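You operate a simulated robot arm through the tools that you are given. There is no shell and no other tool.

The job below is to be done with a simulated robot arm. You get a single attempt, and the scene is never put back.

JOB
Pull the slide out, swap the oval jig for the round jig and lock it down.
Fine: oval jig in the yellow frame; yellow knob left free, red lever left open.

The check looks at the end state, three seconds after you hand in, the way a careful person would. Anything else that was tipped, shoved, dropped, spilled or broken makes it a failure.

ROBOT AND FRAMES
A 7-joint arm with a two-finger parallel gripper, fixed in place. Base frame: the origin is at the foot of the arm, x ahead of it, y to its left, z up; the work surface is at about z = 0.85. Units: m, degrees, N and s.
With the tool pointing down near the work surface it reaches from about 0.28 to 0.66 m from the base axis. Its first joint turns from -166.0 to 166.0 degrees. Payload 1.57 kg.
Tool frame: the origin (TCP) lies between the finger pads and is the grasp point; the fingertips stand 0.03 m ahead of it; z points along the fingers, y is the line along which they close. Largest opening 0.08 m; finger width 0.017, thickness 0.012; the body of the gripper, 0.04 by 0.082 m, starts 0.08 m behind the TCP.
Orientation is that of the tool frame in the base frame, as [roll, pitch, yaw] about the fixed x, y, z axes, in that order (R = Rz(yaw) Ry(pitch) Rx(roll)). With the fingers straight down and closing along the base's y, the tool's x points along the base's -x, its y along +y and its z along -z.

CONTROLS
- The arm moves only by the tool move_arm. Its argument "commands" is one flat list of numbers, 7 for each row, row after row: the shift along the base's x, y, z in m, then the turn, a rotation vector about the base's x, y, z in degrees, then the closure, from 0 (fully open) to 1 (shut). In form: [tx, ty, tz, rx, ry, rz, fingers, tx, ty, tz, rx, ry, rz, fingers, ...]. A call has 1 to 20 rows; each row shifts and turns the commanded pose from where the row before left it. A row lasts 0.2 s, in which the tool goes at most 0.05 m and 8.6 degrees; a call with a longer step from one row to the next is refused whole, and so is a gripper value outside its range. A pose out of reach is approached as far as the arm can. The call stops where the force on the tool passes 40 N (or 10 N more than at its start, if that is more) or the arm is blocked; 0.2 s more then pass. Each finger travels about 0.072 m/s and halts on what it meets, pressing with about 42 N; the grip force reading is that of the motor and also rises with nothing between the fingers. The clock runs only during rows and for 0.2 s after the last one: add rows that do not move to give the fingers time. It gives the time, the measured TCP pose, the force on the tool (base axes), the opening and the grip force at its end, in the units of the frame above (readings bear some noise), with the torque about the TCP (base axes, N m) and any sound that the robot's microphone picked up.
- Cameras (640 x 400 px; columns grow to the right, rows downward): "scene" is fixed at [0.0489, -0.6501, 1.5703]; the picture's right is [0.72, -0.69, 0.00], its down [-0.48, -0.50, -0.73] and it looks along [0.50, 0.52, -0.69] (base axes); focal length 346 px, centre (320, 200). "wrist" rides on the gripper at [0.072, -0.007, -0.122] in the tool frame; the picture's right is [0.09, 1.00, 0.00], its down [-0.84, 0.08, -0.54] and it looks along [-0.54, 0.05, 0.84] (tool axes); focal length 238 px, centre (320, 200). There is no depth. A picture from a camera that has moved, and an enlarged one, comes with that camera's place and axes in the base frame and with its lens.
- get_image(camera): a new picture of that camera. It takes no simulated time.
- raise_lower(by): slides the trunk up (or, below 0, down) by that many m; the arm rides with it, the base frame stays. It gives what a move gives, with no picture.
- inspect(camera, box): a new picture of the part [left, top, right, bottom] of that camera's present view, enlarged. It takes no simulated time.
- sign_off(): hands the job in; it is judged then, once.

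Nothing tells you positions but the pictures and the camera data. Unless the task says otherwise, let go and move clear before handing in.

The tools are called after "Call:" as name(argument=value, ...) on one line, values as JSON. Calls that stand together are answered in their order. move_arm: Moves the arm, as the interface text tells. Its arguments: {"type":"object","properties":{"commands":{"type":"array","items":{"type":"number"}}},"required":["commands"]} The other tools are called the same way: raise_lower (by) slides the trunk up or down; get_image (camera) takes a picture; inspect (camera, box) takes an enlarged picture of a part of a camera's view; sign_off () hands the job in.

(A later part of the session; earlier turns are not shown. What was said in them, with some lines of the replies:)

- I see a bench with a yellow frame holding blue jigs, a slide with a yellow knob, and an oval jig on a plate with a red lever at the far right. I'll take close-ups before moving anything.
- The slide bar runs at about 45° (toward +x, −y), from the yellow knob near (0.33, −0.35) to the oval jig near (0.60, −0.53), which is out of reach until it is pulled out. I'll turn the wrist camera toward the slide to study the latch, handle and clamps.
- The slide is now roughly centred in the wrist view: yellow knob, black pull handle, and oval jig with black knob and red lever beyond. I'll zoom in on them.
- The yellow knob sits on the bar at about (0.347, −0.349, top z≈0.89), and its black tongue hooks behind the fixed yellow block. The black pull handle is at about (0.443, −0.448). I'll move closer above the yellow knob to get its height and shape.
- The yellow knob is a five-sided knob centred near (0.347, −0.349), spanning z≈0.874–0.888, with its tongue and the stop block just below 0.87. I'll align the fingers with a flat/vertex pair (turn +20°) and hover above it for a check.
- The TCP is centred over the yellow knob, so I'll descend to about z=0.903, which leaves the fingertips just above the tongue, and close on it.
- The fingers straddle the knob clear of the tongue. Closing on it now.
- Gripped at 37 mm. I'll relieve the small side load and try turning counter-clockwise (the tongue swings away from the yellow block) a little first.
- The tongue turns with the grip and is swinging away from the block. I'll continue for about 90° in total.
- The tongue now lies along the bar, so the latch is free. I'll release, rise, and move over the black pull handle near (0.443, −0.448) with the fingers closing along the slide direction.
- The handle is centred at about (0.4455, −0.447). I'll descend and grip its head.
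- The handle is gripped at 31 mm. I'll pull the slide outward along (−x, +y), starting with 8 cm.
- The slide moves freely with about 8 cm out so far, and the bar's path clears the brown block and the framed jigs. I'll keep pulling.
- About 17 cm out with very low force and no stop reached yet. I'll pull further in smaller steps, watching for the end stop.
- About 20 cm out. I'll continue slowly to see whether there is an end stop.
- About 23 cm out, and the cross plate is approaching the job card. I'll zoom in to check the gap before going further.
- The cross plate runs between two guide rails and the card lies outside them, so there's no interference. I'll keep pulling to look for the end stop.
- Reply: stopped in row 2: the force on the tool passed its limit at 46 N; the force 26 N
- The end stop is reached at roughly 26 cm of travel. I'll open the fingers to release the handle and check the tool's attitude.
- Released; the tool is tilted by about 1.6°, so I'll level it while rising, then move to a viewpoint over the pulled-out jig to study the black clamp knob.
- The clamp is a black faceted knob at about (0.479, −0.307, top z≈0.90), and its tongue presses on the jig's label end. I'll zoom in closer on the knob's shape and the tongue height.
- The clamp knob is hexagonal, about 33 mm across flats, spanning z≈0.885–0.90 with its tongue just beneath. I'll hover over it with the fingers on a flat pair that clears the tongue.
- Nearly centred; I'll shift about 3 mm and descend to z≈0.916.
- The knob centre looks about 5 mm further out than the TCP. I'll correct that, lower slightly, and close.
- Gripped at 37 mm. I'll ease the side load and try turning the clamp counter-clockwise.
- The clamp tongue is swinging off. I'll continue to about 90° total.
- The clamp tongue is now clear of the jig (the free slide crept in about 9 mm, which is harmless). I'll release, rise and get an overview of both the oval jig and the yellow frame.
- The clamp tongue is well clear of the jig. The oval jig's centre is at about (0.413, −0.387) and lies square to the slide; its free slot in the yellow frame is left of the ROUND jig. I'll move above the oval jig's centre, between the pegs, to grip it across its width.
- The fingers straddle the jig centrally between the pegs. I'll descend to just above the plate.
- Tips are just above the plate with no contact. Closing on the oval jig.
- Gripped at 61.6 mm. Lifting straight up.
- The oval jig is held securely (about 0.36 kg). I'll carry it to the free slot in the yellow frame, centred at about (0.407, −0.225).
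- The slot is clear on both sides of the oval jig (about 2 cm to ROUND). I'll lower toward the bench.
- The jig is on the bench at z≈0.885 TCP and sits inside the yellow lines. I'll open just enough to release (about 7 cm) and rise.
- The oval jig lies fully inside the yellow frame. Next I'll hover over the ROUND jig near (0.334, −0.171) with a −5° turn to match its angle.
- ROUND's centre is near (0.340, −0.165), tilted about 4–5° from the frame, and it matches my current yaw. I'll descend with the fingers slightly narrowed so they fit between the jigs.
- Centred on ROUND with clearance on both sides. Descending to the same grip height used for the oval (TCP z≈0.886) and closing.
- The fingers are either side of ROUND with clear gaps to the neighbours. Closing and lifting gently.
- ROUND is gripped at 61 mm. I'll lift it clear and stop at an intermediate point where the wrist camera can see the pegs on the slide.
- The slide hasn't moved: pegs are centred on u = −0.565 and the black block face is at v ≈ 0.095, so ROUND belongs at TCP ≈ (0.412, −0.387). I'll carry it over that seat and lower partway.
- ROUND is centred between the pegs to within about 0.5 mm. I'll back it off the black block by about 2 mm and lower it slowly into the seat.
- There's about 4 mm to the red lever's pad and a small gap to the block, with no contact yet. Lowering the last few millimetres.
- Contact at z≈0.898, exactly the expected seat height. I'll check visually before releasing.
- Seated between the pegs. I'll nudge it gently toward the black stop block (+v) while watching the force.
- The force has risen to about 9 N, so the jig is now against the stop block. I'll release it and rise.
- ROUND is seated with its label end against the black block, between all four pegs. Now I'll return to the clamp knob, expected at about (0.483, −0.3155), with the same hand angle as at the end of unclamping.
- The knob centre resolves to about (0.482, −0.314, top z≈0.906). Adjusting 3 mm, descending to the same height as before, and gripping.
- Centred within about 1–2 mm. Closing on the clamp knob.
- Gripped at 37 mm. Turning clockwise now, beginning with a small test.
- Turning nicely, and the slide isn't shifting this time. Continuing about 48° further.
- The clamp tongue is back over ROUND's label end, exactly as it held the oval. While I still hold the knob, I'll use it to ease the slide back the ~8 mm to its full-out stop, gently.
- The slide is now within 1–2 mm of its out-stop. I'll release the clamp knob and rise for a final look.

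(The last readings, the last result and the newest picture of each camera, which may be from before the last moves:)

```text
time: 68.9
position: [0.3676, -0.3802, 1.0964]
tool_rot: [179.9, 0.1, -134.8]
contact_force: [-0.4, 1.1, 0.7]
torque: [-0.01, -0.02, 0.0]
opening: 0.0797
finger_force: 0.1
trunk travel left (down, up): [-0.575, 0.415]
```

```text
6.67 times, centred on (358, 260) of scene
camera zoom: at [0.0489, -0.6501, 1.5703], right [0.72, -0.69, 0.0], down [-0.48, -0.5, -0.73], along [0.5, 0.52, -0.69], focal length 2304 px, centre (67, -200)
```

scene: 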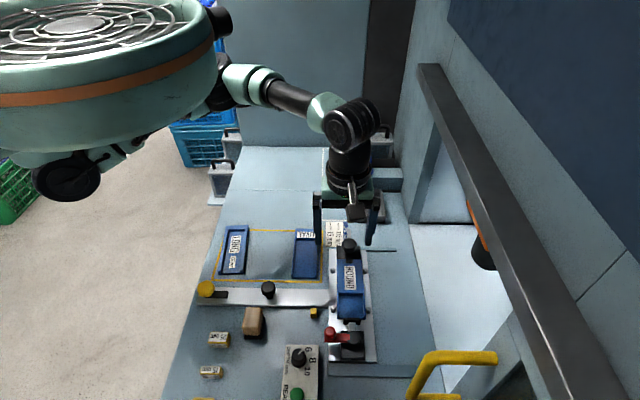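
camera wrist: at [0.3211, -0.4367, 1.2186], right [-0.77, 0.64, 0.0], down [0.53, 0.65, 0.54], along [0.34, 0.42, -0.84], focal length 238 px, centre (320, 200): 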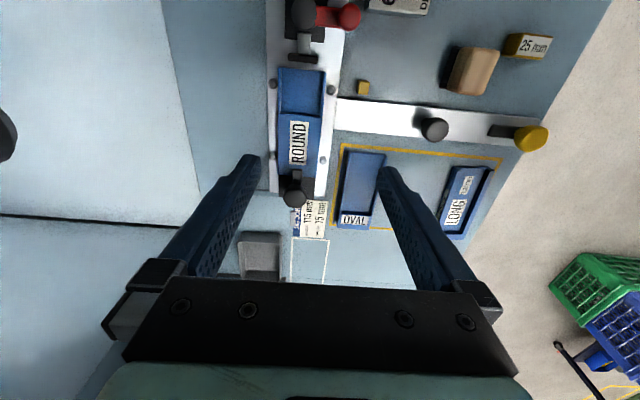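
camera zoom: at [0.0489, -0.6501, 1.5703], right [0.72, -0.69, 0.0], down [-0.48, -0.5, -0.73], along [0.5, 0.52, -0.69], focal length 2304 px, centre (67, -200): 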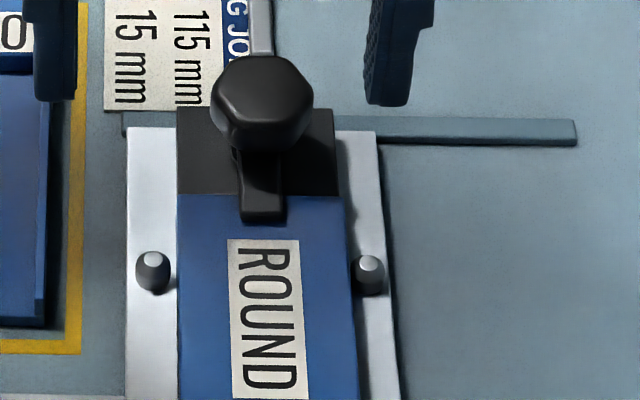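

ROUND is seated and the clamp tongue overlaps its end. I'll verify the oval jig's placement in the frame and the rest of the bench.

Call:
inspect(camera="scene", box=[195, 215, 339, 305])

Call:
inspect(camera="wrist", box=[260, 60, 420, 240])

Call:
inspect(camera="scene", box=[310, 285, 422, 370])

```text
4.44 times, centred on (267, 260) of scene
camera zoom: at [0.0489, -0.6501, 1.5703], right [0.72, -0.69, 0.0], down [-0.48, -0.5, -0.73], along [0.5, 0.52, -0.69], focal length 1536 px, centre (556, -67)
```

zoom: 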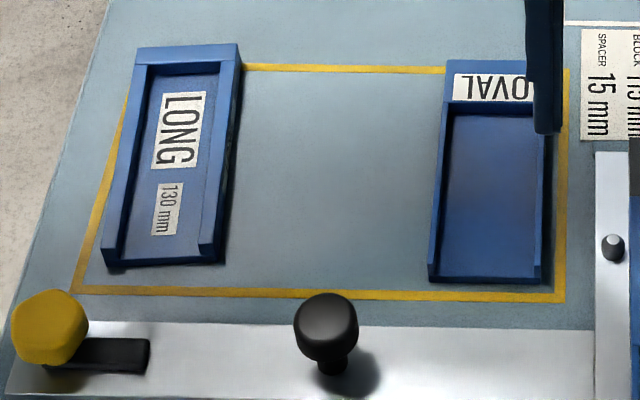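

```text
2.22 times, centred on (340, 150) of wrist
camera zoom: at [0.3211, -0.4367, 1.2186], right [-0.77, 0.64, 0.0], down [0.53, 0.65, 0.54], along [0.34, 0.42, -0.84], focal length 530 px, centre (276, 311)
```

zoom: 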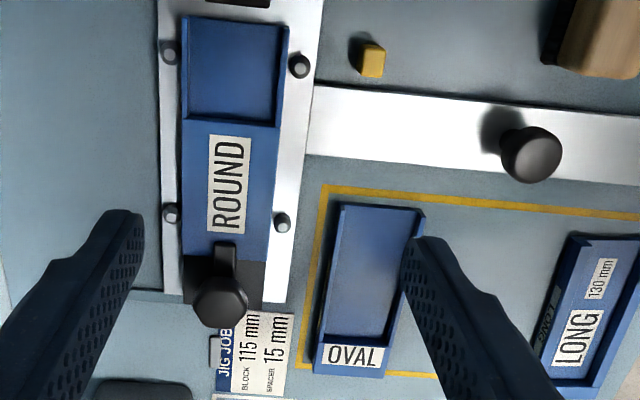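

```text
4.71 times, centred on (366, 328) of scene
camera zoom: at [0.0489, -0.6501, 1.5703], right [0.72, -0.69, 0.0], down [-0.48, -0.5, -0.73], along [0.5, 0.52, -0.69], focal length 1626 px, centre (104, -400)
```

zoom: 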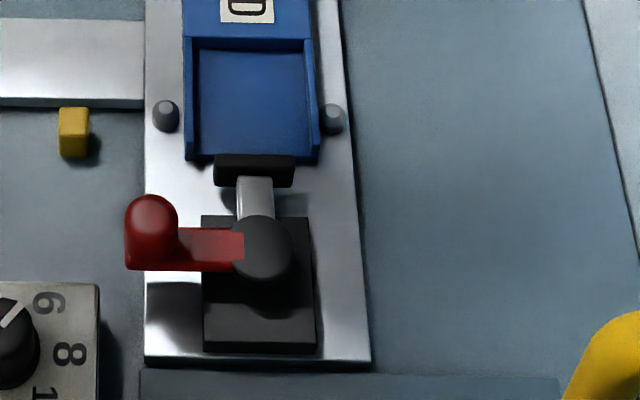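

Call:
inspect(camera="scene", box=[330, 235, 370, 270])

Call:
inspect(camera="wrist", box=[265, 150, 335, 215])

```text
11.43 times, centred on (350, 252) of scene
camera zoom: at [0.0489, -0.6501, 1.5703], right [0.72, -0.69, 0.0], down [-0.48, -0.5, -0.73], along [0.5, 0.52, -0.69], focal length 3950 px, centre (-23, -400)
```

zoom: 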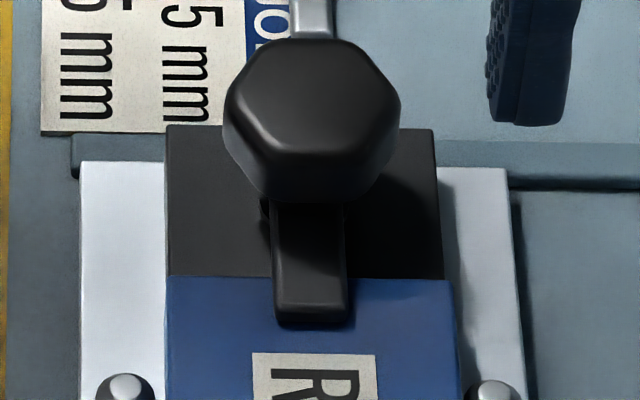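

```text
6.15 times, centred on (300, 182) of wrist
camera zoom: at [0.3211, -0.4367, 1.2186], right [-0.77, 0.64, 0.0], down [0.53, 0.65, 0.54], along [0.34, 0.42, -0.84], focal length 1467 px, centre (443, 308)
```

zoom: 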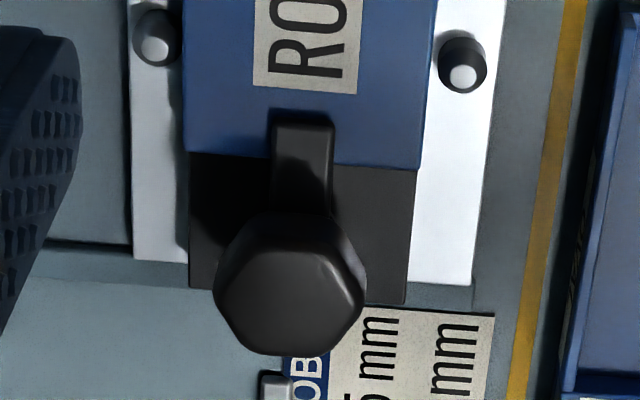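

The final view matches the original clamped state. The slide is out at its stop and ROUND is seated between the pegs against the block, with the clamp tongue over its end. The oval jig is inside the yellow frame and nothing else has moved. The gripper is open and well clear, so I'm handing in.

Call:
sign_off()

```text
The job is handed in.
```

The job is handed in: the slide is out and the round jig is locked down in place of the oval one. No verdict came back, so this rests on my last camera views.

- **Slide:** I turned the yellow knob to free the latch and pulled the slide out about 26 cm to its end stop. It crept in about 8 mm while I worked the clamp, so I eased it back. In the last picture it sits where it was at the stop.
- **Round jig:** it sits flat between the four pegs, with its label end pushed up against the black block. The black knob's tongue is turned back over that end, the same way it held the oval jig.
- **Oval jig:** it lies fully inside the yellow frame, in the gap between where the round jig was and the edge of the frame.
- **Left as allowed:** the yellow knob is free and the red lever is open, untouched.

In the last pictures nothing else looked moved or tipped. The gripper is open and well clear of the bench.
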